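You operate a simulated robot arm through the tools that you are given. There is no shell and no other tool.

Carry out the task below with a simulated robot arm. There is one attempt and no reset: what you move stays moved.

## Task
Foam the white guide block on the rubber mat and scour the grease off.
Fine: use the green scouring pad and put it back; the block stays on the mat; leave the other blocks. What is to be rubbed or washed off counts as gone when no trace of it is left.

It is judged by the outcome, as a careful person would: the job done as asked, and still so three seconds after it is handed in. It fails if anything else is knocked over, pushed out of place, dropped, spilled or broken.

## Robot
A 7-joint arm with a two-finger parallel gripper, fixed in place. Base frame: the origin is on the floor under the middle of its stand, x ahead of it, y to its left, z up. Readings come in mm, rad, newtons and seconds.
It reaches about 964 mm from its shoulder. Its first joint turns from -2.897 to 2.897 rad. Payload 1.57 kg.
Tool frame: the origin (TCP) lies between the finger pads and is the grasp point; the fingertips stand 30 mm ahead of it; z points along the fingers, y is the line along which they close. Largest opening 110 mm; finger width 24, thickness 12; the body of the gripper, 48 by 112 mm, starts 78 mm behind the TCP.
Orientation is told as [roll, pitch, yaw] about the base's x, y, z axes, in that order, counted from this pose: with the fingers straight down and closing along the base's y, the tool's x points along the base's -x, its y along +y and its z along -z.

## Interface
- The arm moves only by the tool arm_command. Its argument "plan" is a list of rows, each a list of 7 numbers: the turn, a rotation vector about the tool's x, y, z in degrees, then the shift along the tool's x, y, z in mm, then the gripper command, from -1 (fully open) to 1 (shut), values between in proportion. In form: [[rx, ry, rz, x, y, z, claw], ...]. A call has 1 to 20 rows; each row shifts and turns the commanded pose from where the row before left it, along the tool's axes as they then stand. Rows are played at 5 a second. More than 50 mm and 0.15 rad between two rows, or a gripper value outside its range, and nothing of the call is played. Where a pose cannot be reached the arm comes as near as it can. A force on the tool above 40 N (or 10 N above the force at the start of the call, whichever is more), or a blocked arm, ends the call early, and 0.2 s more pass. Each finger travels about 108 mm/s and halts on what it meets, pressing with about 34 N; the grip force reading is that of the motor and also rises with nothing between the fingers. The clock runs only during rows and for 0.2 s after the last one: add rows that do not move to give the fingers time. The reply holds the time, the measured pose of the TCP, the force on the tool along the base axes, the opening and the grip force, in the units named above and with some noise, with the torque about the TCP (base axes, N m) and any sound that the robot's microphone picked up, and new pictures: "show" is both (left out), scene, wrist or none.
- Cameras (640 x 400 px; columns grow to the right, rows downward): "scene" is fixed at [47.4, -499.5, 1352.9]; the picture's right is [0.05, -1.00, 0.00], its down [-0.51, -0.03, -0.86] and it looks along [0.86, 0.04, -0.51] (base axes); focal length 259 px, centre (320, 200). "wrist" rides on the gripper at [70, 16, -141] in the tool frame; the picture's right is [-0.23, 0.97, 0.00], its down [-0.86, -0.20, -0.48] and it looks along [-0.47, -0.11, 0.88] (tool axes); focal length 222 px, centre (320, 200). There is no depth. A picture from a camera that has moved, and an enlarged one, comes with that camera's place and axes in the base frame and with its lens.
- move_column(by): slides the trunk up (or, below 0, down) by that many mm; the arm rides with it, the base frame stays. It gives what a move gives, with no picture.
- zoom(camera, box): a new picture of the part [left, top, right, bottom] of that camera's present view, enlarged. The clock stands still meanwhile.
- job_done(): hands the job in; it is judged then, once.

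Places have to be worked out from the pictures, the camera data and where the tool is seen. Open the gripper and draw the arm clear of the work before you hand the job in, unless the task says otherwise.

The tools are called after ">>>" as name(argument=value, ...) on one line, values as JSON. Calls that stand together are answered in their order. arm_command: Moves the arm, as the interface text tells. Its arguments: {"type":"object","properties":{"plan":{"type":"array"},"show":{"type":"string","enum":["both","scene","wrist","none"]}},"required":["plan"]} The other tools are called the same way: move_column (by) moves the trunk up or down; zoom (camera, box) takes an enlarged picture of a part of a camera's view; job_done () hands the job in.

At the start:

```text
time_s: 0.0
tool_pos: [342.3, -314.0, 1239.2]
tool_rot: [0.001, 0.0, 0.001]
contact_force: [0.0, -0.4, 0.6]
moment: [0.0, 0.01, 0.01]
width: 110.2
gripper_force: 0.0
trunk travel left (down, up): [-400.0, 210.0]
```

scene: 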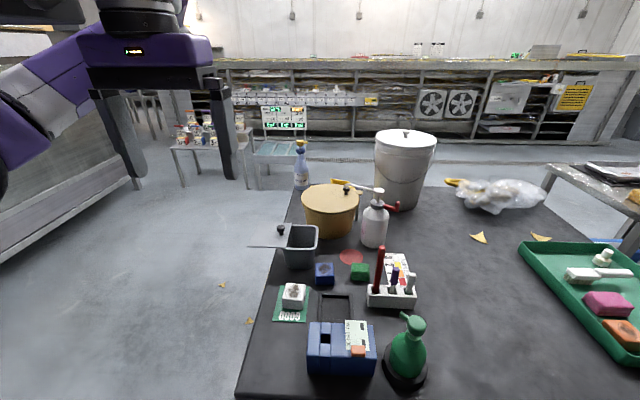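
wrist: 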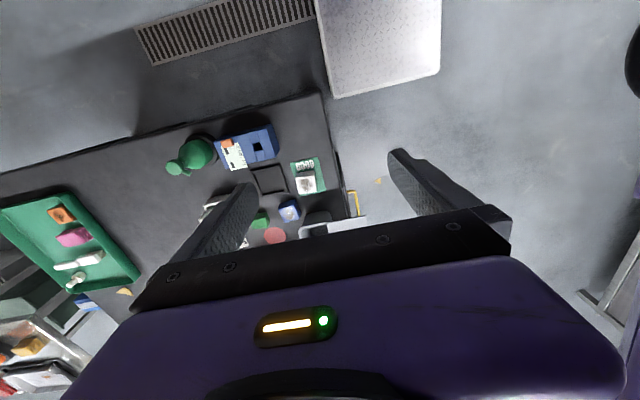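

I start by looking closely at the table: the white block seems to sit on a green mat near the front left, with dispensers and pads around. I zoom in on several regions.

>>> zoom(camera="scene", box=[240, 240, 440, 400])

>>> zoom(camera="scene", box=[240, 120, 440, 260])

>>> zoom(camera="scene", box=[440, 160, 640, 390])

>>> zoom(camera="wrist", box=[140, 100, 360, 250])

```text
2.50 times, centred on (340, 320) of scene
camera zoom: at [47.4, -499.5, 1352.9], right [0.05, -1.0, 0.0], down [-0.51, -0.03, -0.86], along [0.86, 0.04, -0.51], focal length 648 px, centre (270, -100)
```

zoom: 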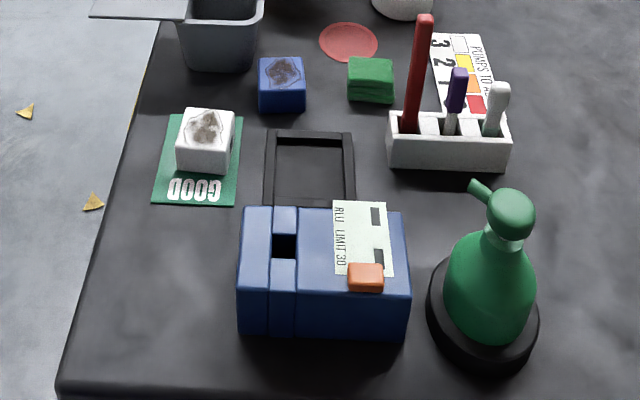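

```text
2.86 times, centred on (340, 190) of scene
camera zoom: at [47.4, -499.5, 1352.9], right [0.05, -1.0, 0.0], down [-0.51, -0.03, -0.86], along [0.86, 0.04, -0.51], focal length 740 px, centre (263, 229)
```

zoom: 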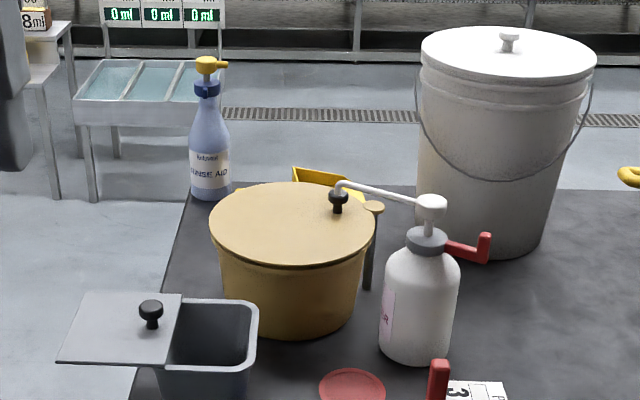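

```text
1.74 times, centred on (540, 275) of scene
camera zoom: at [47.4, -499.5, 1352.9], right [0.05, -1.0, 0.0], down [-0.51, -0.03, -0.86], along [0.86, 0.04, -0.51], focal length 450 px, centre (-63, 70)
```

zoom: 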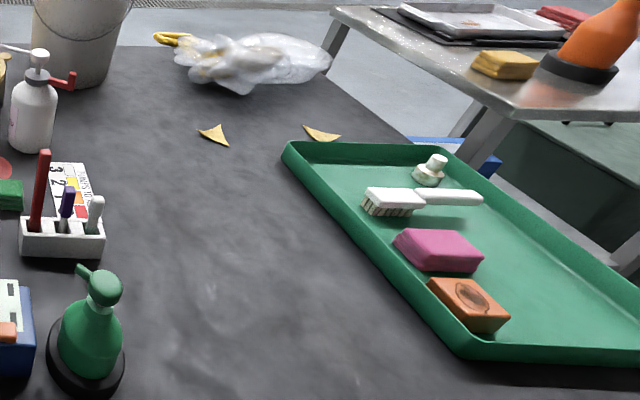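

```text
2.67 times, centred on (250, 175) of wrist
camera zoom: at [274.0, -296.0, 1380.0], right [0.23, 0.97, 0.0], down [0.86, -0.2, 0.48], along [0.47, -0.11, -0.88], focal length 592 px, centre (507, 267)
```

zoom: 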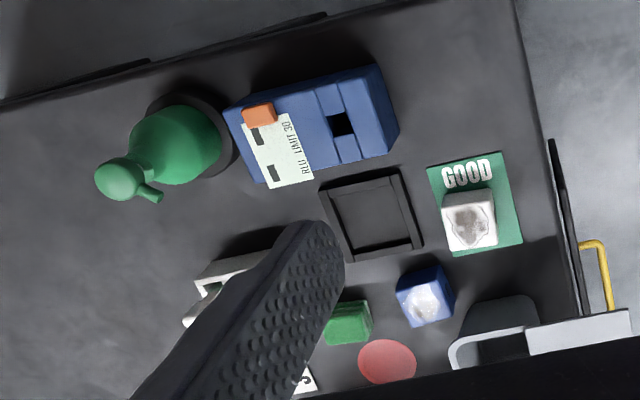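

The white block with a grey-brown grease stain sits on a green mat marked GOOD; a green pad lies near a red disc; there are two dispensers and a card about pumps. I zoom more tightly to read the card and labels.

>>> zoom(camera="scene", box=[360, 240, 430, 310])

>>> zoom(camera="scene", box=[340, 170, 420, 260])

>>> zoom(camera="scene", box=[300, 305, 440, 395])

>>> zoom(camera="scene", box=[265, 255, 345, 325])

```text
5.71 times, centred on (395, 275) of scene
camera zoom: at [47.4, -499.5, 1352.9], right [0.05, -1.0, 0.0], down [-0.51, -0.03, -0.86], along [0.86, 0.04, -0.51], focal length 1480 px, centre (-109, -229)
```

zoom: 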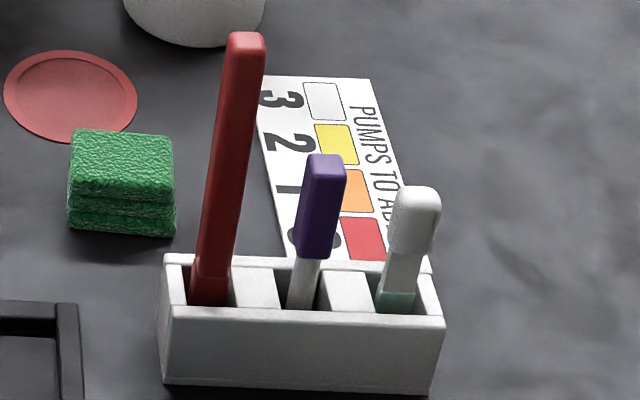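

```text
4.44 times, centred on (380, 215) of scene
camera zoom: at [47.4, -499.5, 1352.9], right [0.05, -1.0, 0.0], down [-0.51, -0.03, -0.86], along [0.86, 0.04, -0.51], focal length 1151 px, centre (53, 133)
```

zoom: 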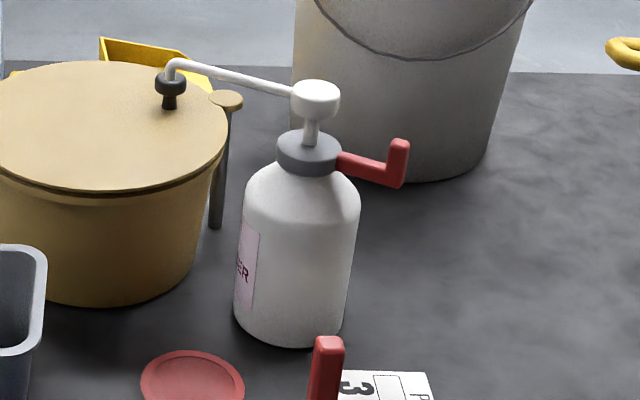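

```text
4.44 times, centred on (370, 350) of scene
camera zoom: at [47.4, -499.5, 1352.9], right [0.05, -1.0, 0.0], down [-0.51, -0.03, -0.86], along [0.86, 0.04, -0.51], focal length 1151 px, centre (98, -467)
```

zoom: 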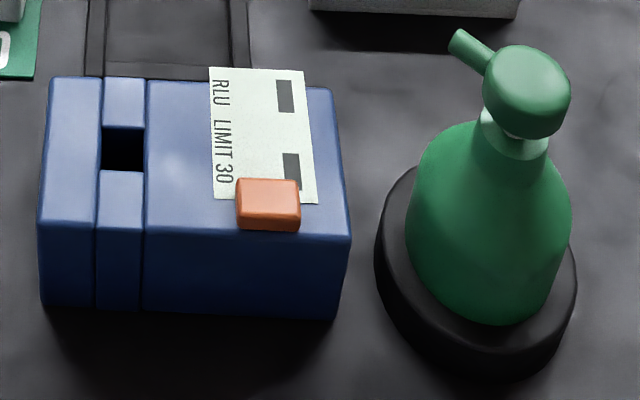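

```text
5.71 times, centred on (305, 290) of scene
camera zoom: at [47.4, -499.5, 1352.9], right [0.05, -1.0, 0.0], down [-0.51, -0.03, -0.86], along [0.86, 0.04, -0.51], focal length 1480 px, centre (406, -314)
```

zoom: 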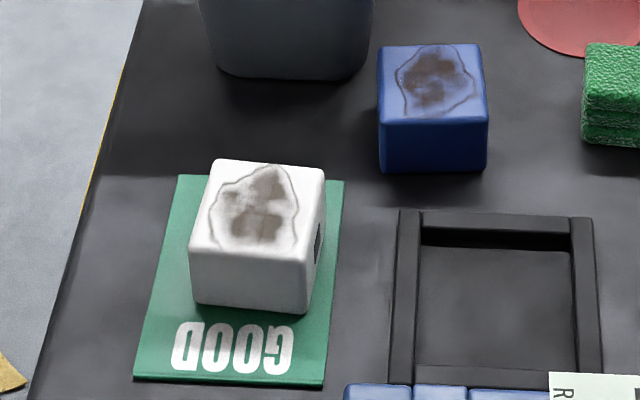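

The block appears to be near (533, -403), its top near z≈766, and the green foamer bottle near (370, -680). I move the arm to mid-height above the table to get a closer wrist view.

>>> arm_command(plan=[[0, 0, 0, -10, -31, 30, -1], [0, 0, 0, -10, -31, 30, -1], [0, 0, 0, -10, -31, 30, -1], [0, 0, 0, -10, -31, 30, -1], [0, 0, 0, -10, -31, 30, -1], [0, 0, 0, -10, -31, 30, -1], [0, 0, 0, -10, -31, 30, -1], [0, 0, 0, -10, -31, 30, -1]], show="both")

```text
time_s: 1.8
tool_pos: [422.8, -561.7, 998.6]
tool_rot: [0.0, 0.001, 0.001]
contact_force: [-0.4, -0.8, 0.6]
moment: [0.0, -0.01, -0.02]
width: 109.9
gripper_force: 0.0
trunk travel left (down, up): [-400.0, 210.0]
camera wrist: at [354.6, -544.3, 1139.3], right [0.23, 0.97, 0.0], down [0.85, -0.2, 0.48], along [0.47, -0.11, -0.88], focal length 222 px, centre (320, 200)
```

scene: 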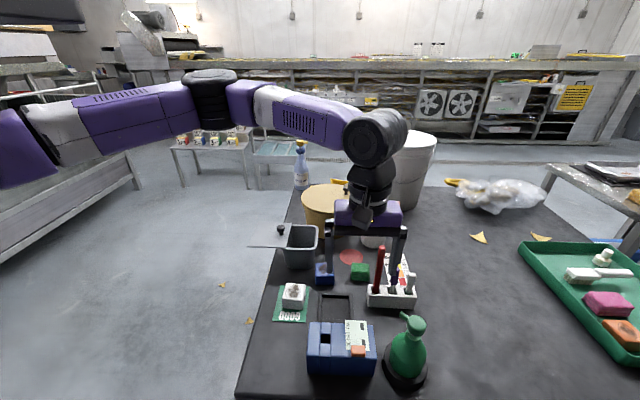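
wrist: 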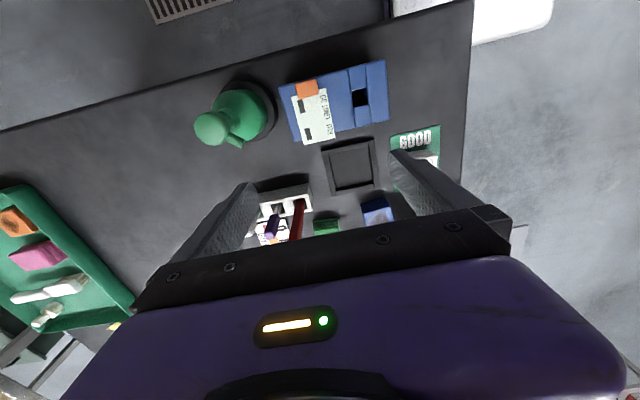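

The wrist view now shows the tools; I zoom in to examine the bottle, the card, the meter and the block.

>>> zoom(camera="wrist", box=[180, 60, 400, 200])

>>> zoom(camera="wrist", box=[240, 130, 440, 250])

>>> zoom(camera="wrist", box=[180, 70, 290, 160])

```text
2.86 times, centred on (290, 130) of wrist
camera zoom: at [354.6, -544.3, 1139.3], right [0.23, 0.97, 0.0], down [0.85, -0.2, 0.48], along [0.47, -0.11, -0.88], focal length 635 px, centre (406, 400)
```

zoom: 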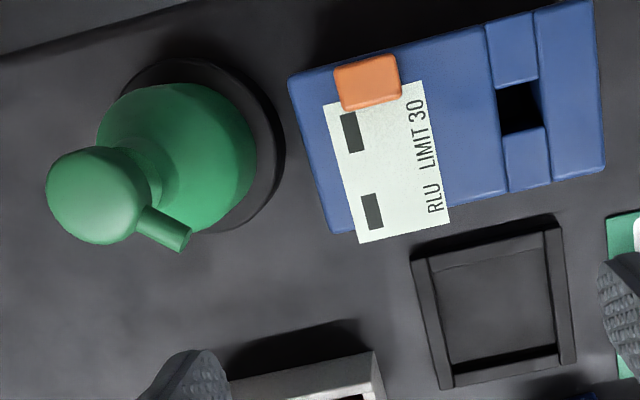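

```text
3.20 times, centred on (340, 190) of wrist
camera zoom: at [354.6, -544.3, 1139.3], right [0.23, 0.97, 0.0], down [0.85, -0.2, 0.48], along [0.47, -0.11, -0.88], focal length 711 px, centre (256, 232)
```

zoom: 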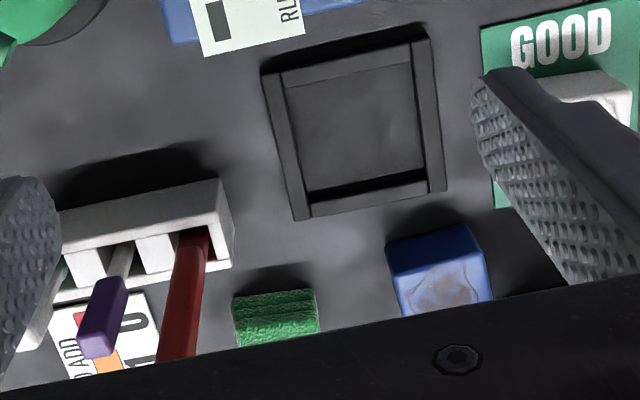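

```text
4.44 times, centred on (235, 115) of wrist
camera zoom: at [354.6, -544.3, 1139.3], right [0.23, 0.97, 0.0], down [0.85, -0.2, 0.48], along [0.47, -0.11, -0.88], focal length 987 px, centre (698, 578)
```

zoom: 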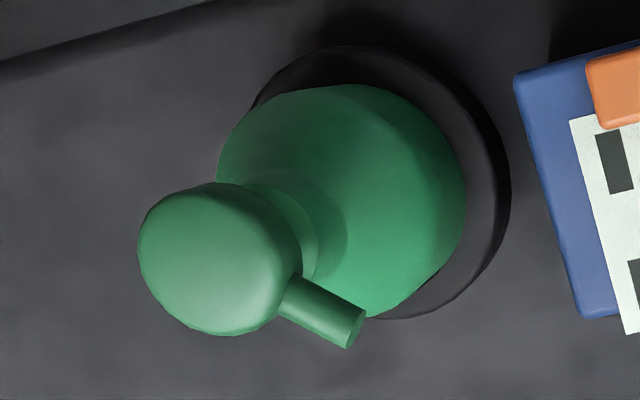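

I check the similar orange bottle on the side bench and the far items for hints about what the green bottle is.

>>> zoom(camera="scene", box=[540, 150, 640, 220])

>>> zoom(camera="scene", box=[160, 90, 320, 190])

>>> zoom(camera="scene", box=[470, 70, 610, 140])

>>> zoom(camera="scene", box=[380, 305, 440, 395])

```text
5.71 times, centred on (590, 185) of scene
camera zoom: at [47.4, -499.5, 1352.9], right [0.05, -1.0, 0.0], down [-0.51, -0.03, -0.86], along [0.86, 0.04, -0.51], focal length 1480 px, centre (-1223, 286)
```

zoom: 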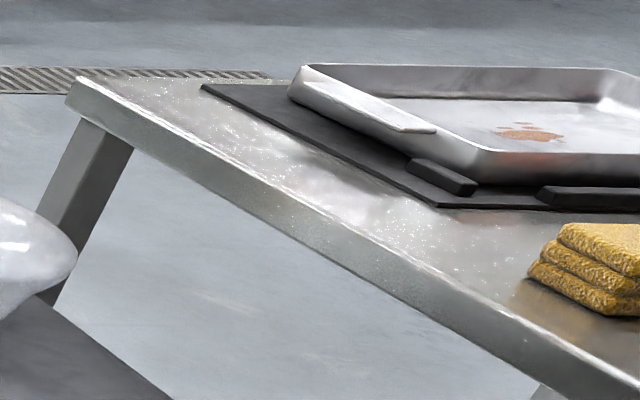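

```text
4.00 times, centred on (240, 140) of scene
camera zoom: at [47.4, -499.5, 1352.9], right [0.05, -1.0, 0.0], down [-0.51, -0.03, -0.86], along [0.86, 0.04, -0.51], focal length 1036 px, centre (640, 440)
```

zoom: 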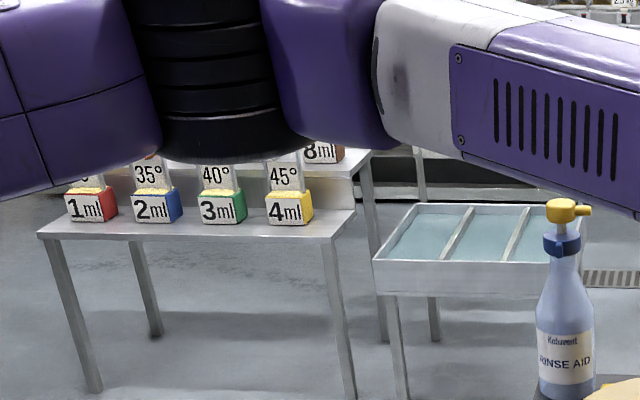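

```text
4.57 times, centred on (540, 105) of scene
camera zoom: at [47.4, -499.5, 1352.9], right [0.05, -1.0, 0.0], down [-0.51, -0.03, -0.86], along [0.86, 0.04, -0.51], focal length 1184 px, centre (-686, 634)
```

zoom: 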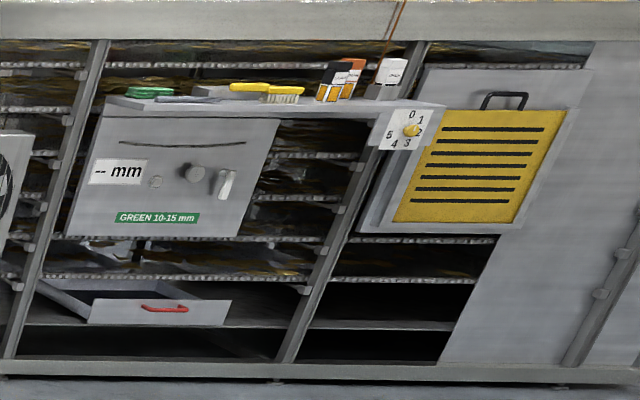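

```text
4.44 times, centred on (410, 350) of scene
camera zoom: at [47.4, -499.5, 1352.9], right [0.05, -1.0, 0.0], down [-0.51, -0.03, -0.86], along [0.86, 0.04, -0.51], focal length 1151 px, centre (-80, -467)
```

zoom: 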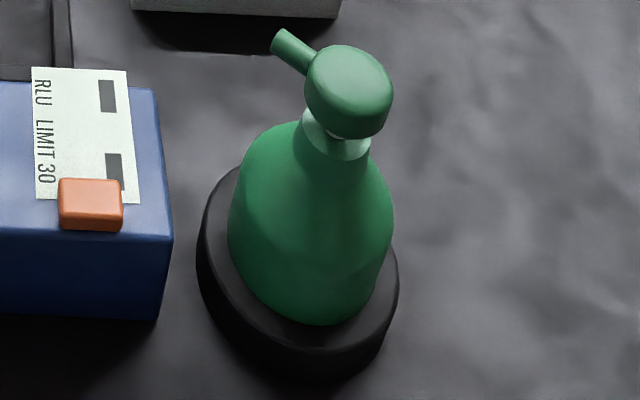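

The green bottle looks like a foaming pump standing on a black foot. I turn the wrist by 90° and tilt it to look at the bottle and its surroundings from the side.

>>> arm_command(plan=[[0, 0, 8.2, 0, 0, 0, -1], [0, 0, 8.2, 0, 0, 0, -1], [0, 0, 8.2, 0, 0, 0, -1], [0, 0, 8.2, 0, 0, 0, -1], [0, 0, 8.2, 0, 0, 0, -1], [0, 0, 8.2, 0, 0, 0, -1], [0, 0, 8.2, 0, 0, 0, -1], [0, 0, 8.2, 0, 0, 0, -1], [0, 0, 8.2, 0, 0, 0, -1], [0, 0, 8.2, 0, 0, 0, -1], [0, 0, 8.0, 0, 0, 0, -1], [0, -8, 0, 0, 0, 0, -1], [0, -8, 0, 0, 0, 0, -1], [0, -8, 0, 0, 0, 0, -1], [0, -8, 0, 0, 0, 0, -1]], show="both")

```text
time_s: 5.0
tool_pos: [424.2, -560.8, 999.2]
tool_rot: [0.0, -0.56, -1.572]
contact_force: [0.3, 0.3, -0.1]
moment: [0.0, 0.03, 0.0]
width: 110.1
gripper_force: 0.0
trunk travel left (down, up): [-400.0, 210.0]
camera wrist: at [439.8, -426.1, 1081.8], right [0.97, -0.19, 0.12], down [-0.2, -0.47, 0.86], along [-0.11, -0.86, -0.5], focal length 222 px, centre (320, 200)
```

scene: 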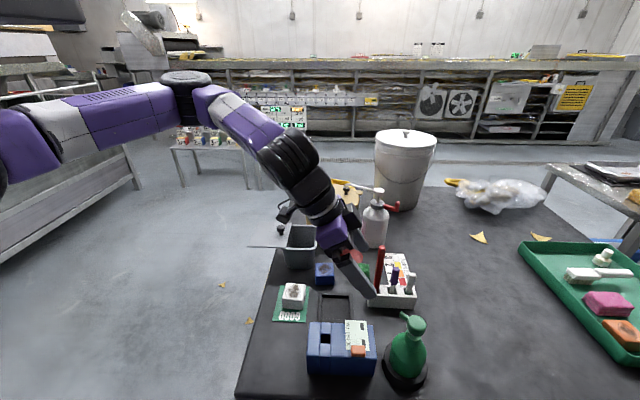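
wrist: 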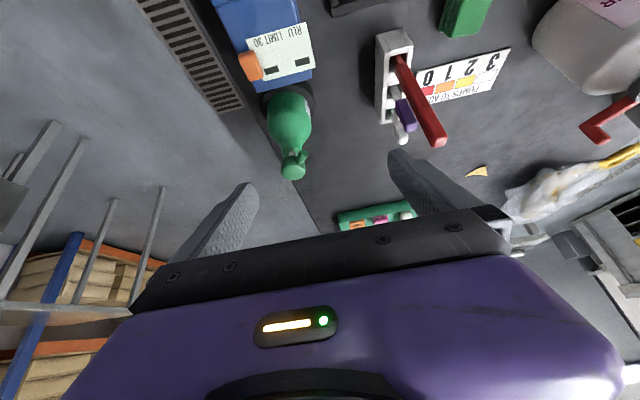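

>>> zoom(camera="wrist", box=[220, 70, 360, 190])

>>> zoom(camera="wrist", box=[360, 0, 640, 170])

```text
3.33 times, centred on (290, 130) of wrist
camera zoom: at [439.8, -426.1, 1081.8], right [0.97, -0.19, 0.12], down [-0.2, -0.47, 0.86], along [-0.11, -0.86, -0.5], focal length 740 px, centre (420, 433)
```

zoom: 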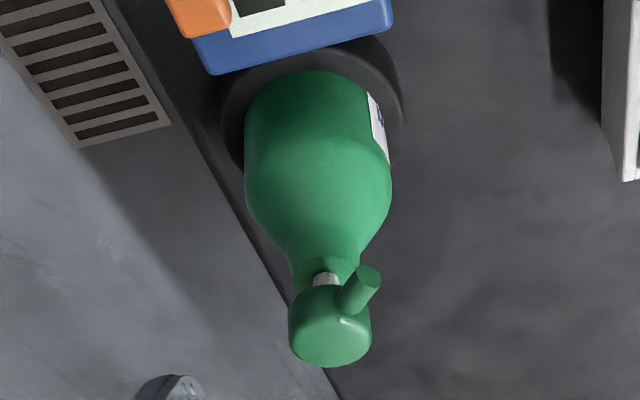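

```text
2.29 times, centred on (500, 85) of wrist
camera zoom: at [439.8, -426.1, 1081.8], right [0.97, -0.19, 0.12], down [-0.2, -0.47, 0.86], along [-0.11, -0.86, -0.5], focal length 508 px, centre (-91, 463)
```

zoom: 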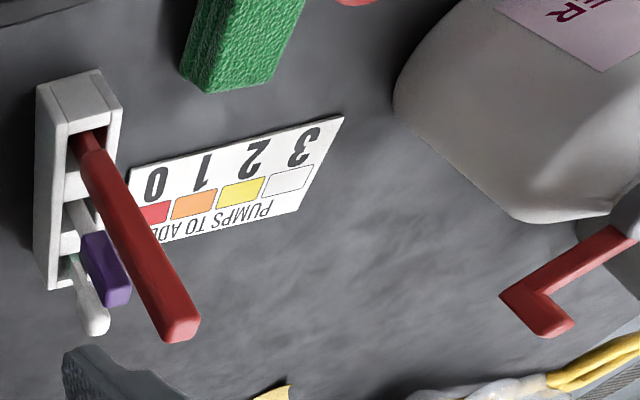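

There is a label on the far (+x) side of the green bottle. I shift the camera to larger x and turn it to read that label.

>>> arm_command(plan=[[0, 0, 0, 0, 45, 0, -1], [0, 0, 0, 0, 45, 0, -1], [0, 0, 0, 0, 45, 0, -1], [0, 0, 0, 0, 45, 0, -1], [4.2, 0, 6.8, 0, 0, 0, -1], [4.2, 0, 6.8, 0, 0, 0, -1], [4.2, 0, 6.8, 0, 0, 0, -1], [4.2, 0, 6.8, 0, 0, 0, -1], [4.2, 0, 6.8, 0, 0, 0, -1]], show="wrist")

```text
time_s: 7.0
tool_pos: [602.5, -560.5, 999.9]
tool_rot: [0.001, -0.56, -1.711]
contact_force: [0.1, 0.0, 0.4]
moment: [0.03, -0.01, -0.01]
width: 110.1
gripper_force: 0.1
out of reach, approached as far as the arm can: row 6, 7, 8, 9
trunk travel left (down, up): [-400.0, 210.0]
camera wrist: at [637.9, -429.5, 1082.3], right [0.94, -0.33, 0.12], down [-0.26, -0.44, 0.86], along [-0.23, -0.84, -0.5], focal length 222 px, centre (320, 200)
```

wrist: 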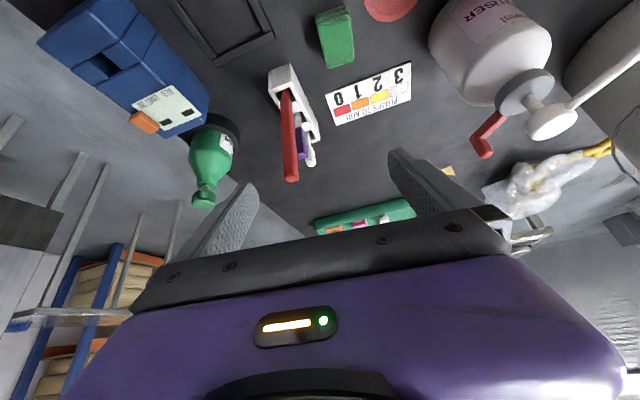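

>>> zoom(camera="wrist", box=[170, 110, 250, 220])

>>> zoom(camera="wrist", box=[420, 0, 580, 170])

>>> zoom(camera="wrist", box=[250, 0, 430, 130])

```text
3.64 times, centred on (210, 165) of wrist
camera zoom: at [637.9, -429.5, 1082.3], right [0.94, -0.33, 0.12], down [-0.26, -0.44, 0.86], along [-0.23, -0.84, -0.5], focal length 808 px, centre (720, 327)
```

zoom: 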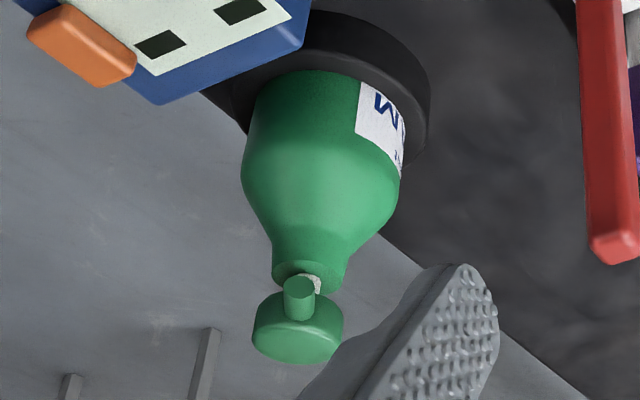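

```text
2.35 times, centred on (500, 85) of wrist
camera zoom: at [637.9, -429.5, 1082.3], right [0.94, -0.33, 0.12], down [-0.26, -0.44, 0.86], along [-0.23, -0.84, -0.5], focal length 523 px, centre (-104, 471)
```

zoom: 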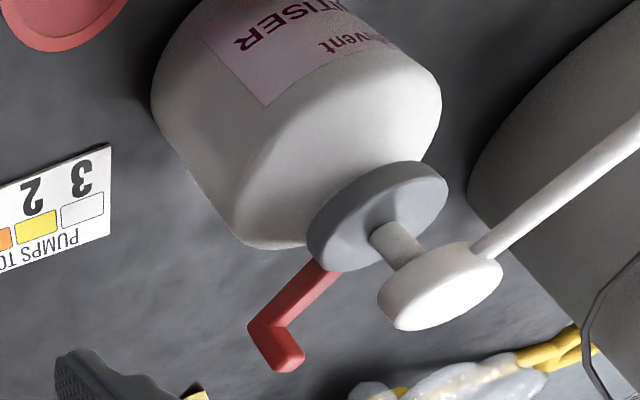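

```text
3.08 times, centred on (340, 65) of wrist
camera zoom: at [637.9, -429.5, 1082.3], right [0.94, -0.33, 0.12], down [-0.26, -0.44, 0.86], along [-0.23, -0.84, -0.5], focal length 684 px, centre (258, 615)
```

zoom: 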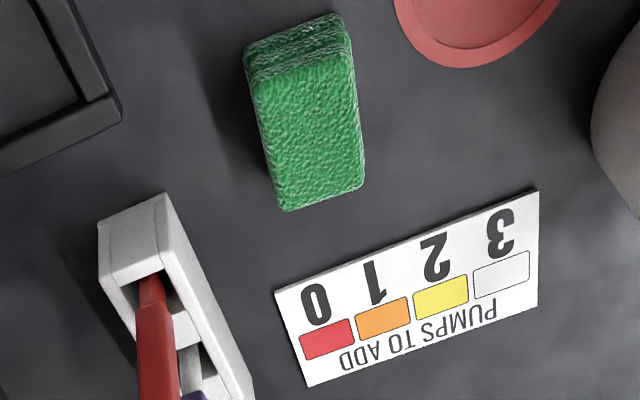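

The label ends in "…M" (FOAM), so the green bottle is the foamer; its nozzle seems to point towards +x+y. I need a side view to understand nozzle, stem and foot, so I tilt the camera towards horizontal and lower it.

>>> arm_command(plan=[[-4.2, 0, -6.8, 0, 0, 0, -1], [0, -7, 0, 0, 0, 0, -1], [0, -7, 0, 0, 0, 0, -1], [0, -7, 0, 0, 0, 0, -1], [0, -7, 0, 0, 0, 0, -1], [0, 0, 0, 26.4, -27.6, -1.6, -1], [0, 0, 0, 26.4, -27.6, -1.6, -1], [0, 0, 0, 26.4, -27.6, -1.6, -1], [0, 0, 0, 26.4, -27.6, -1.6, -1], [0, 0, 0, 26.4, -27.6, -1.6, -1]], show="both")

```text
time_s: 9.2
tool_pos: [465.6, -489.1, 889.1]
tool_rot: [0.0, -1.047, -1.572]
contact_force: [0.1, -0.5, 0.5]
moment: [0.02, 0.01, -0.02]
width: 110.0
gripper_force: 0.0
trunk travel left (down, up): [-400.0, 210.0]
camera wrist: at [482.4, -329.8, 898.8], right [0.97, -0.11, 0.2], down [-0.2, -0.01, 0.98], along [-0.11, -0.99, -0.04], focal length 222 px, centre (320, 200)
```

scene: 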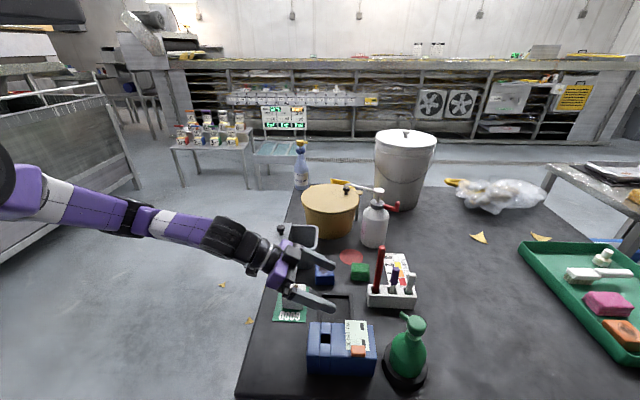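
wrist: 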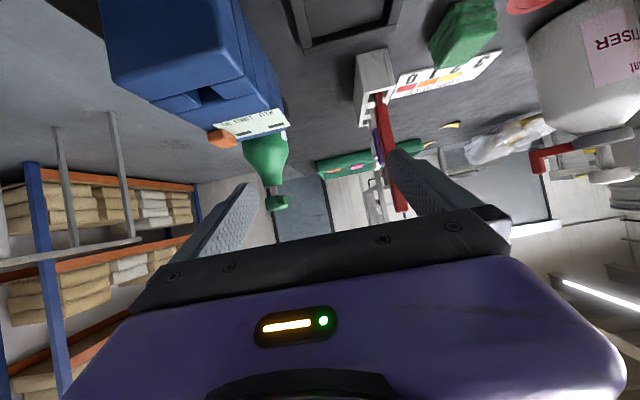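

>>> zoom(camera="wrist", box=[215, 120, 325, 220])

>>> zoom(camera="wrist", box=[340, 0, 520, 130])

```text
4.00 times, centred on (270, 170) of wrist
camera zoom: at [482.4, -329.8, 898.8], right [0.97, -0.11, 0.2], down [-0.2, -0.01, 0.98], along [-0.11, -0.99, -0.04], focal length 888 px, centre (520, 320)
```

zoom: 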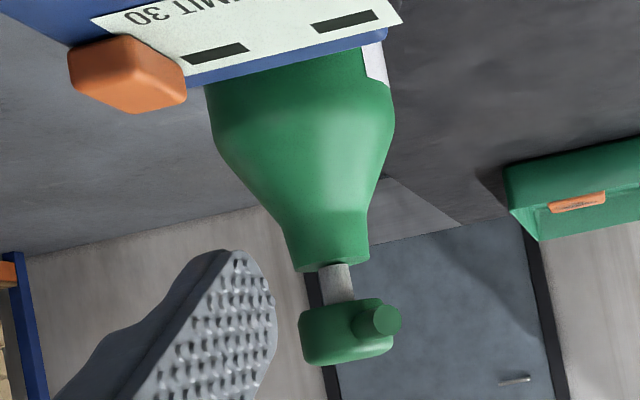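

```text
3.08 times, centred on (430, 65) of wrist
camera zoom: at [482.4, -329.8, 898.8], right [0.97, -0.11, 0.2], down [-0.2, -0.01, 0.98], along [-0.11, -0.99, -0.04], focal length 684 px, centre (-18, 615)
```

zoom: 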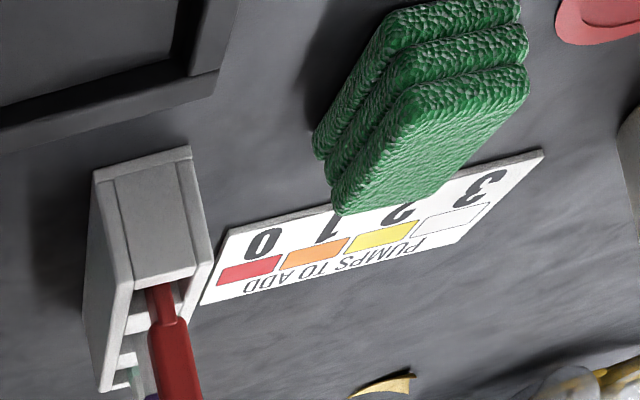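

The bottle is a push-pump foamer: stem above the neck, head with a short horizontal nozzle, wide foot. Now I check the white block closely for grease on its sides.

>>> zoom(camera="scene", box=[268, 278, 318, 325])

>>> zoom(camera="scene", box=[225, 265, 335, 400])

```text
8.51 times, centred on (293, 302) of scene
camera zoom: at [47.4, -499.5, 1352.9], right [0.05, -1.0, 0.0], down [-0.51, -0.03, -0.86], along [0.86, 0.04, -0.51], focal length 2205 px, centre (550, -664)
```

zoom: 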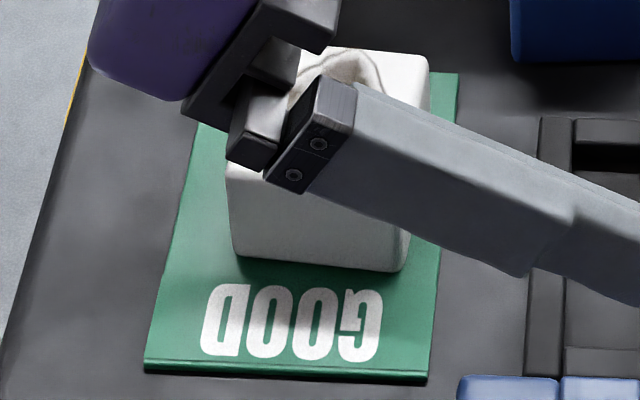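

```text
2.96 times, centred on (280, 332) of scene
camera zoom: at [47.4, -499.5, 1352.9], right [0.05, -1.0, 0.0], down [-0.51, -0.03, -0.86], along [0.86, 0.04, -0.51], focal length 768 px, centre (438, -193)
```

zoom: 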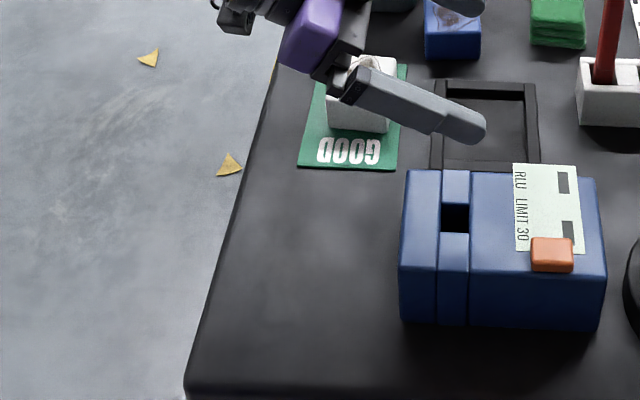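

The fingers hide the block from this side, but the free table area in front of the mat is clear. I rise, untilt, and swing the wrist around to look at the block from the −y side.

>>> arm_command(plan=[[0, 0, 0, -34.6, 0, -20, -1], [0, 0, 0, -34.6, 0, -20, -1], [0, 0, 0, -34.6, 0, -20, -1], [0, 7.5, 0, 0, 0, 0, -1], [0, 7.5, 0, 0, 0, 0, -1], [0, 7.5, 0, 0, 0, 0, -1], [0, 7.5, 0, 0, 0, 0, -1], [0, 7.5, 0, 0, 0, 0, -1], [0, 7.5, 0, 0, 0, 0, -1], [0, 7.5, 0, 0, 0, 0, -1], [0, 7.5, 0, 0, 0, 0, -1]], show="none")

>>> arm_command(plan=[[0, 0, -8.5, 0, 0, 0, -1], [0, 0, -8.5, 0, 0, 0, -1], [0, 0, -8.5, 0, 0, 0, -1], [0, 0, -8.5, 0, 0, 0, -1], [0, 0, -8.5, 0, 0, 0, -1], [0, 0, -8.5, 0, 0, 0, -1], [0, 0, -8.5, 0, 0, 0, -1], [0, 0, -8.5, 0, 0, 0, -1], [0, 0, -8.5, 0, 0, 0, -1], [0, 0, -8.5, 0, 0, 0, -1], [0, 0, -5.0, 0, 0, 0, -1]], show="both")

```text
time_s: 11.6
tool_pos: [466.1, -487.3, 1008.9]
tool_rot: [-0.002, 0.002, -1.572]
contact_force: [-0.3, -0.3, -0.2]
moment: [0.01, 0.03, -0.02]
width: 109.9
gripper_force: 0.1
trunk travel left (down, up): [-400.0, 210.0]
```

```text
time_s: 14.0
tool_pos: [465.7, -488.3, 1009.1]
tool_rot: [0.0, 0.001, 0.002]
contact_force: [-0.5, -0.5, 1.1]
moment: [-0.01, 0.01, 0.01]
width: 109.9
gripper_force: 0.1
trunk travel left (down, up): [-400.0, 210.0]
camera wrist: at [396.0, -471.1, 1149.7], right [0.22, 0.97, 0.0], down [0.86, -0.2, 0.48], along [0.47, -0.11, -0.88], focal length 222 px, centre (320, 200)
```

scene: 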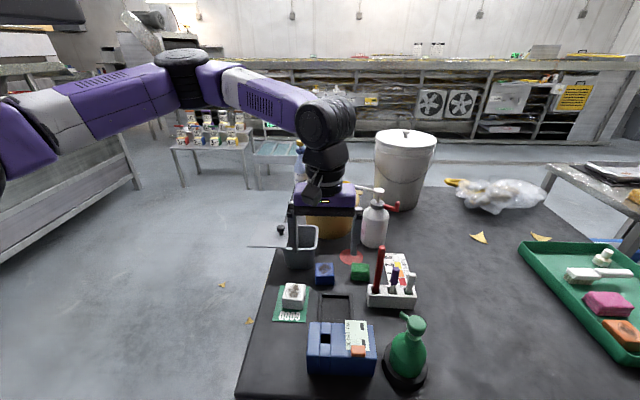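
wrist: 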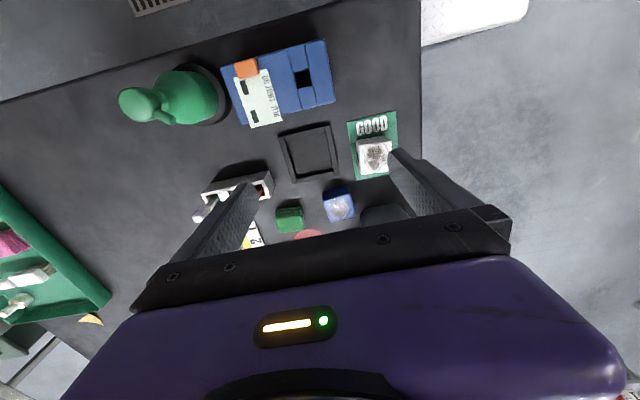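

The block is visible from above; I zoom both views for block and pad.

>>> zoom(camera="wrist", box=[335, 100, 415, 190])

>>> zoom(camera="wrist", box=[255, 100, 375, 240])

>>> zoom(camera="scene", box=[268, 275, 318, 325])

>>> zoom(camera="scene", box=[340, 255, 380, 290])

```text
4.44 times, centred on (375, 145) of wrist
camera zoom: at [396.0, -471.1, 1149.7], right [0.22, 0.97, 0.0], down [0.86, -0.2, 0.48], along [0.47, -0.11, -0.88], focal length 987 px, centre (76, 444)
```

zoom: 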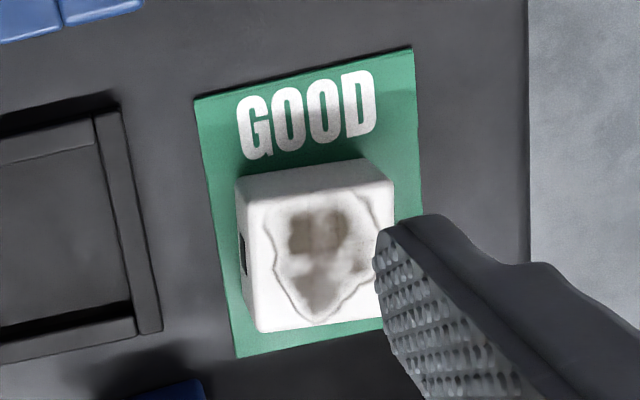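

```text
2.86 times, centred on (315, 170) of wrist
camera zoom: at [396.0, -471.1, 1149.7], right [0.22, 0.97, 0.0], down [0.86, -0.2, 0.48], along [0.47, -0.11, -0.88], focal length 635 px, centre (334, 286)
```

zoom: 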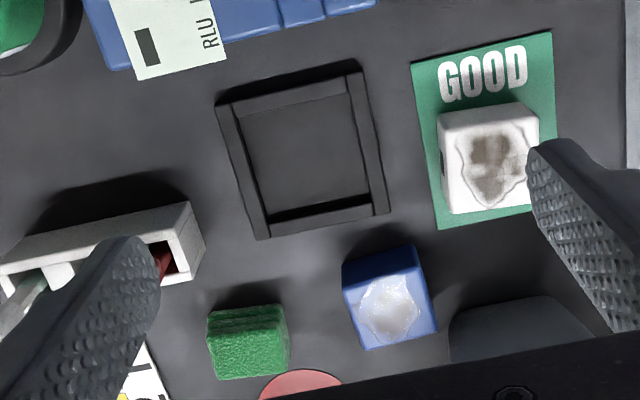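

```text
8.00 times, centred on (293, 300) of scene
camera zoom: at [47.4, -499.5, 1352.9], right [0.05, -1.0, 0.0], down [-0.51, -0.03, -0.86], along [0.86, 0.04, -0.51], focal length 2072 px, centre (536, -600)
```

zoom: 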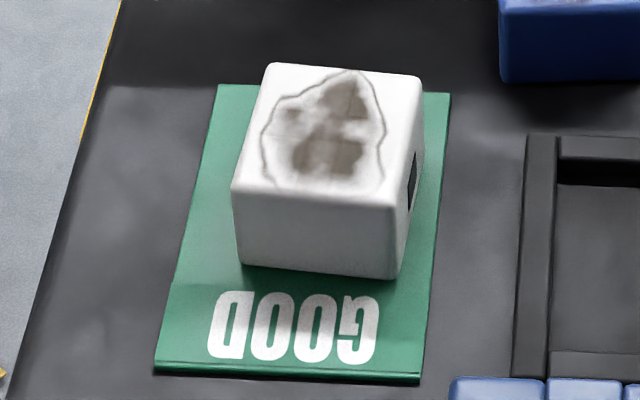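

```text
11.43 times, centred on (360, 272) of scene
camera zoom: at [47.4, -499.5, 1352.9], right [0.05, -1.0, 0.0], down [-0.51, -0.03, -0.86], along [0.86, 0.04, -0.51], focal length 2961 px, centre (-137, -629)
```

zoom: 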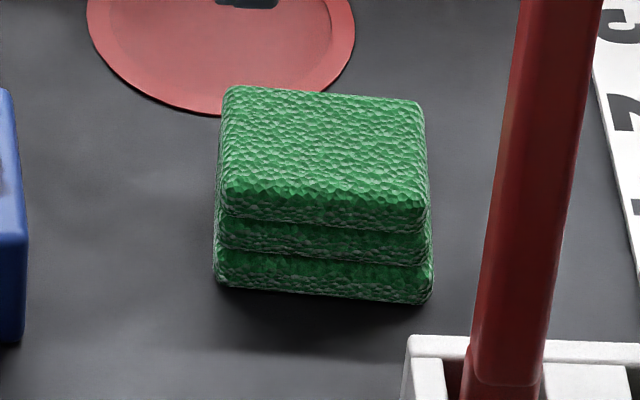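

The dark rectangle on the block's side is a crisp slot rather than grease; the grease is the brown outlined patch on top. Now I zoom in on the foam bottle to measure nozzle direction and foot size.

>>> zoom(camera="wrist", box=[105, 50, 245, 140])

>>> zoom(camera="scene", box=[375, 305, 435, 395])

```text
4.44 times, centred on (175, 95) of wrist
camera zoom: at [396.0, -471.1, 1149.7], right [0.22, 0.97, 0.0], down [0.86, -0.2, 0.48], along [0.47, -0.11, -0.88], focal length 987 px, centre (964, 667)
```

zoom: 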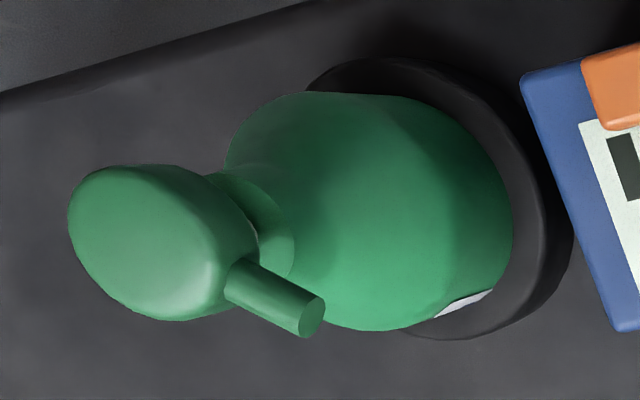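

```text
4.44 times, centred on (405, 350) of scene
camera zoom: at [47.4, -499.5, 1352.9], right [0.05, -1.0, 0.0], down [-0.51, -0.03, -0.86], along [0.86, 0.04, -0.51], focal length 1151 px, centre (-58, -467)
```

zoom: 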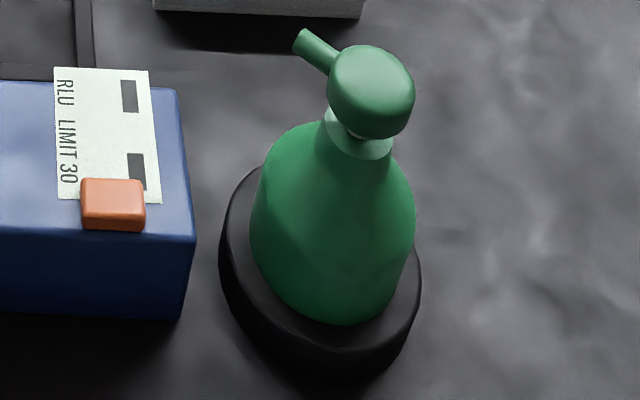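

The foamer's foot is roughly 50 mm in radius and its nozzle tip about 35 mm from its axis. I move above the bottle and turn the gripper +45° so that the fingers would close across the nozzle direction.

>>> arm_command(plan=[[0, 0, 0, 18.2, -37.8, 9.8, -1], [0, 0, 0, 18.2, -37.8, 9.8, -1], [0, 0, 0, 18.2, -37.8, 9.8, -1], [0, 0, 0, 18.2, -37.8, 9.8, -1], [0, 0, 0, 18.2, -37.8, 9.8, -1], [0, 0, -7.5, 0, 0, 0, -1], [0, 0, -7.5, 0, 0, 0, -1], [0, 0, -7.5, 0, 0, 0, -1], [0, 0, -7.5, 0, 0, 0, -1], [0, 0, -7.5, 0, 0, 0, -1], [0, 0, -7.5, 0, 0, 0, -1]], show="both")

```text
time_s: 16.4
tool_pos: [374.1, -677.1, 960.1]
tool_rot: [0.001, 0.0, 0.789]
contact_force: [0.5, 0.3, 0.1]
moment: [0.01, 0.02, -0.02]
width: 109.7
gripper_force: 0.0
trunk travel left (down, up): [-400.0, 210.0]
camera wrist: at [314.2, -714.1, 1100.6], right [-0.53, 0.85, 0.0], down [0.74, 0.47, 0.48], along [0.41, 0.25, -0.88], focal length 222 px, centre (320, 200)
```

scene: 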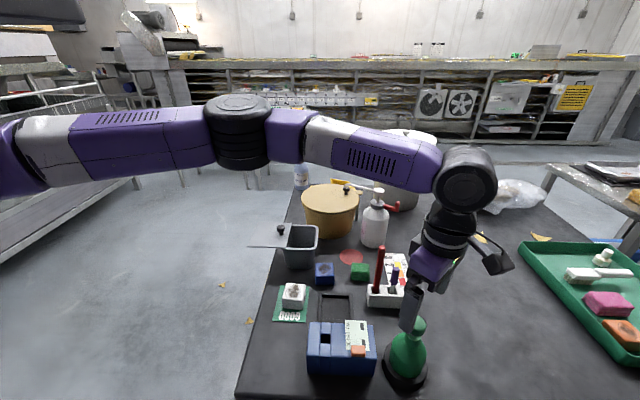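
wrist: 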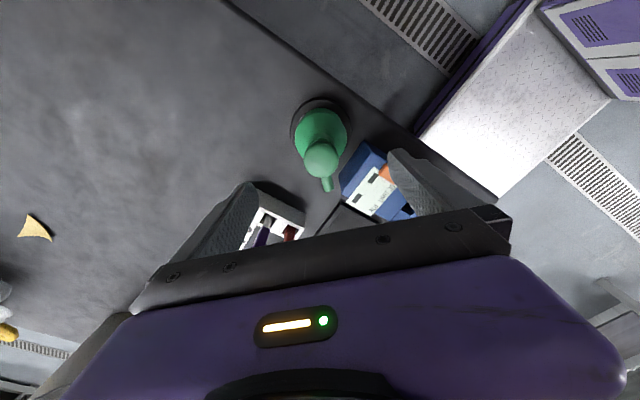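

>>> zoom(camera="wrist", box=[270, 80, 370, 200])

>>> zoom(camera="scene", box=[370, 260, 460, 395])

```text
3.33 times, centred on (320, 140) of wrist
camera zoom: at [314.2, -714.1, 1100.6], right [-0.53, 0.85, 0.0], down [0.74, 0.47, 0.48], along [0.41, 0.25, -0.88], focal length 740 px, centre (320, 400)
```

zoom: 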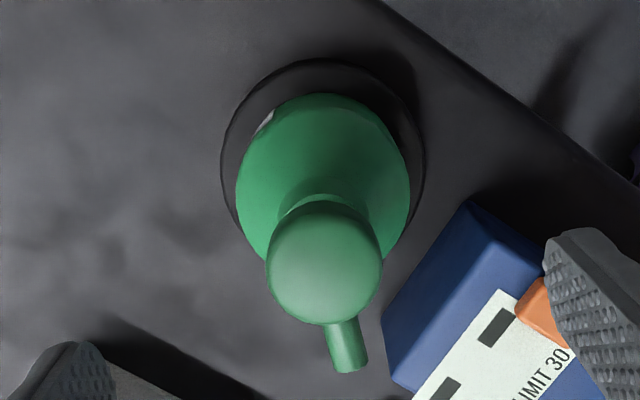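

```text
2.96 times, centred on (415, 328) of scene
camera zoom: at [47.4, -499.5, 1352.9], right [0.05, -1.0, 0.0], down [-0.51, -0.03, -0.86], along [0.86, 0.04, -0.51], focal length 768 px, centre (38, -178)
```

zoom: 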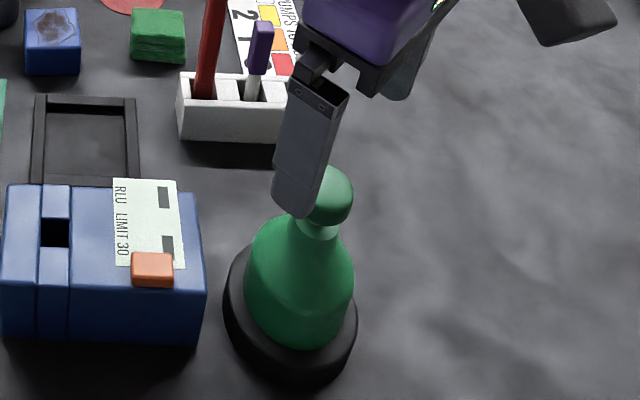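

The axis of the head is at about (375.5, −676.3) and the nozzle points along +45°, so the gripper is well aligned. I descend to straddle the head at TCP z≈878, still open.

>>> arm_command(plan=[[0, 0, 0, -1.5, 0, 25, -0.6], [0, 0, 0, 0, 0, 25, -0.4], [0, 0, 0, 0, 0, 20, -0.4], [0, 0, 0, 0, 0, 12, -0.4], [0, 0, 0, 0, 0, 0, -0.4]], show="both")

```text
time_s: 17.6
tool_pos: [376.2, -674.7, 877.4]
tool_rot: [0.0, -0.001, 0.785]
contact_force: [0.1, -0.2, 0.0]
moment: [0.01, -0.01, 0.0]
width: 77.1
gripper_force: 0.1
trunk travel left (down, up): [-400.0, 210.0]
camera wrist: at [315.4, -712.7, 1018.5], right [-0.53, 0.85, 0.0], down [0.75, 0.46, 0.48], along [0.41, 0.25, -0.88], focal length 222 px, centre (320, 200)
```

scene: 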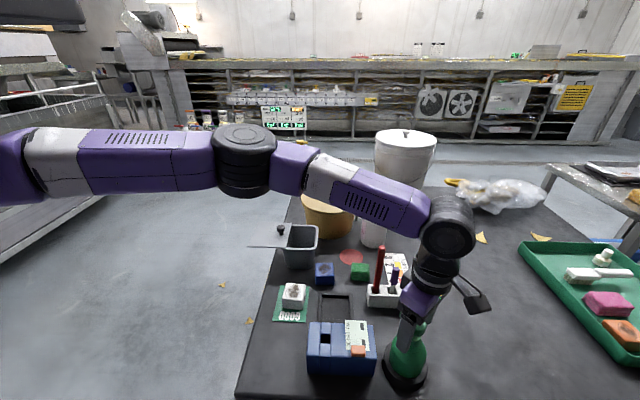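
wrist: 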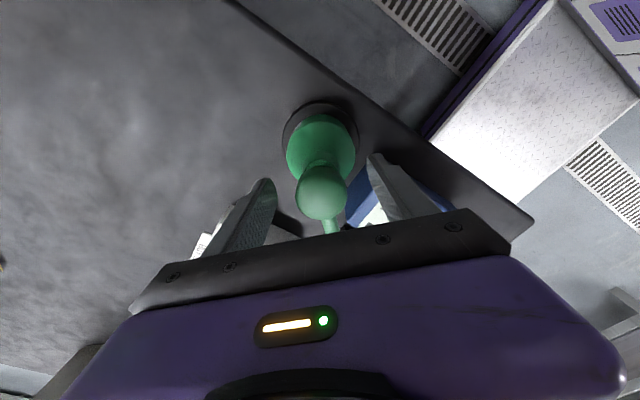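

The head is centred between the fingers; I zoom to check the finger height relative to head and neck before closing.

>>> zoom(camera="wrist", box=[260, 90, 400, 250])

>>> zoom(camera="scene", box=[370, 270, 460, 395])

```text
2.50 times, centred on (330, 170) of wrist
camera zoom: at [315.4, -712.7, 1018.5], right [-0.53, 0.85, 0.0], down [0.75, 0.46, 0.48], along [0.41, 0.25, -0.88], focal length 555 px, centre (295, 275)
```

zoom: 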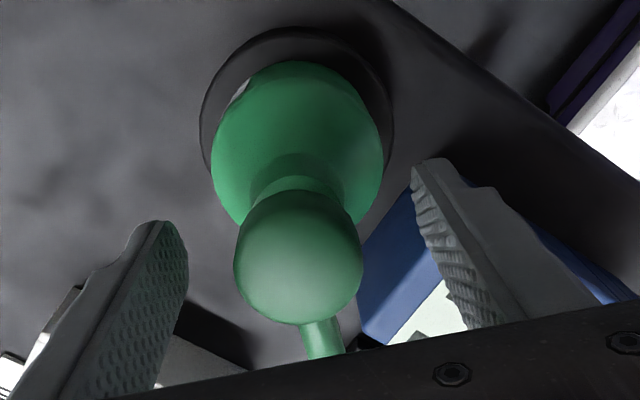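

```text
3.20 times, centred on (415, 332) of scene
camera zoom: at [47.4, -499.5, 1352.9], right [0.05, -1.0, 0.0], down [-0.51, -0.03, -0.86], along [0.86, 0.04, -0.51], focal length 829 px, centre (16, -224)
```

zoom: 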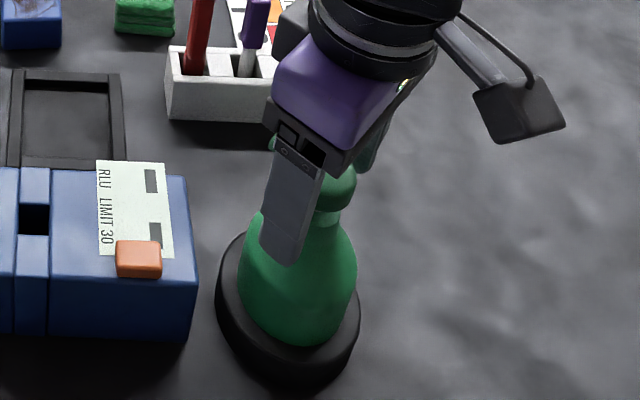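

The fingers straddle the ~38 mm head symmetrically. I close the gripper on the head while staying still.

>>> arm_command(plan=[[0, 0, 0, 0, 0, 0, 0.3], [0, 0, 0, 0, 0, 0, 1], [0, 0, 0, 0, 0, 0, 1], [0, 0, 0, 0, 0, 0, 1]], show="wrist")

```text
time_s: 18.6
tool_pos: [374.8, -674.4, 877.5]
tool_rot: [0.002, 0.001, 0.786]
contact_force: [-4.1, 7.6, -0.1]
moment: [0.1, -0.08, -0.07]
width: 34.0
gripper_force: 41.5
trunk travel left (down, up): [-400.0, 210.0]
camera wrist: at [314.8, -712.3, 1018.6], right [-0.53, 0.85, 0.0], down [0.75, 0.46, 0.48], along [0.41, 0.25, -0.88], focal length 222 px, centre (320, 200)
```

wrist: 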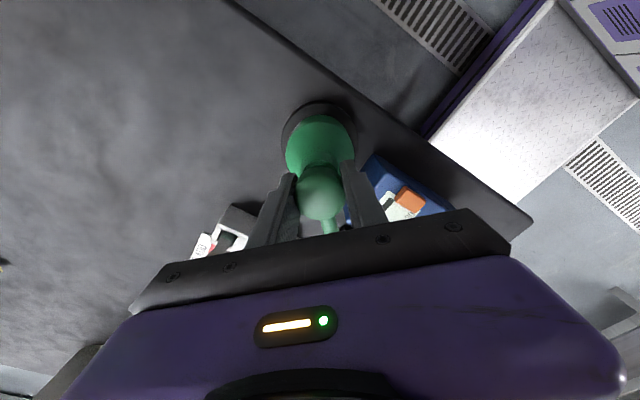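

The head is held (34 mm wide) with a small sideways load. I lift by only a few millimetres to feel whether the bottle comes along.

>>> arm_command(plan=[[0, 0, 0, 0, 1, -2, 1], [0, 0, 0, 0, 0, -2, 1], [0, 0, 0, 0, 0, -2, 1], [0, 0, 0, 0, 0, 0, 1]], show="both")

```text
time_s: 19.6
tool_pos: [375.2, -675.6, 880.5]
tool_rot: [0.002, -0.004, 0.786]
contact_force: [-1.6, -0.9, -31.6]
moment: [-0.02, 0.02, -0.08]
width: 34.2
gripper_force: 41.7
trunk travel left (down, up): [-400.0, 210.0]
camera wrist: at [314.7, -712.4, 1022.3], right [-0.53, 0.85, 0.0], down [0.75, 0.46, 0.48], along [0.41, 0.25, -0.88], focal length 222 px, centre (320, 200)
```

scene: 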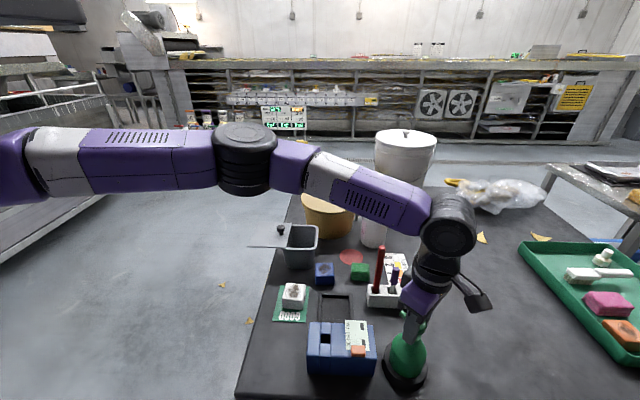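
wrist: 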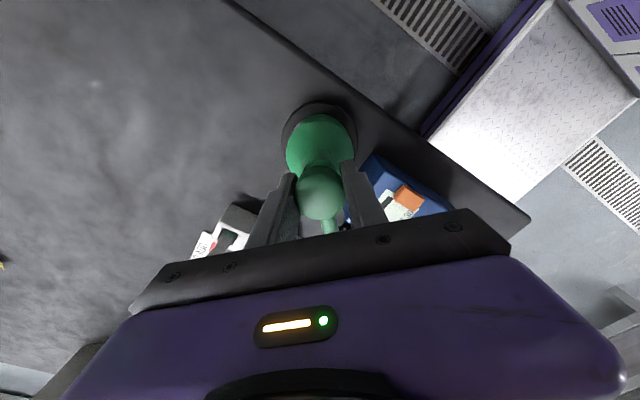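

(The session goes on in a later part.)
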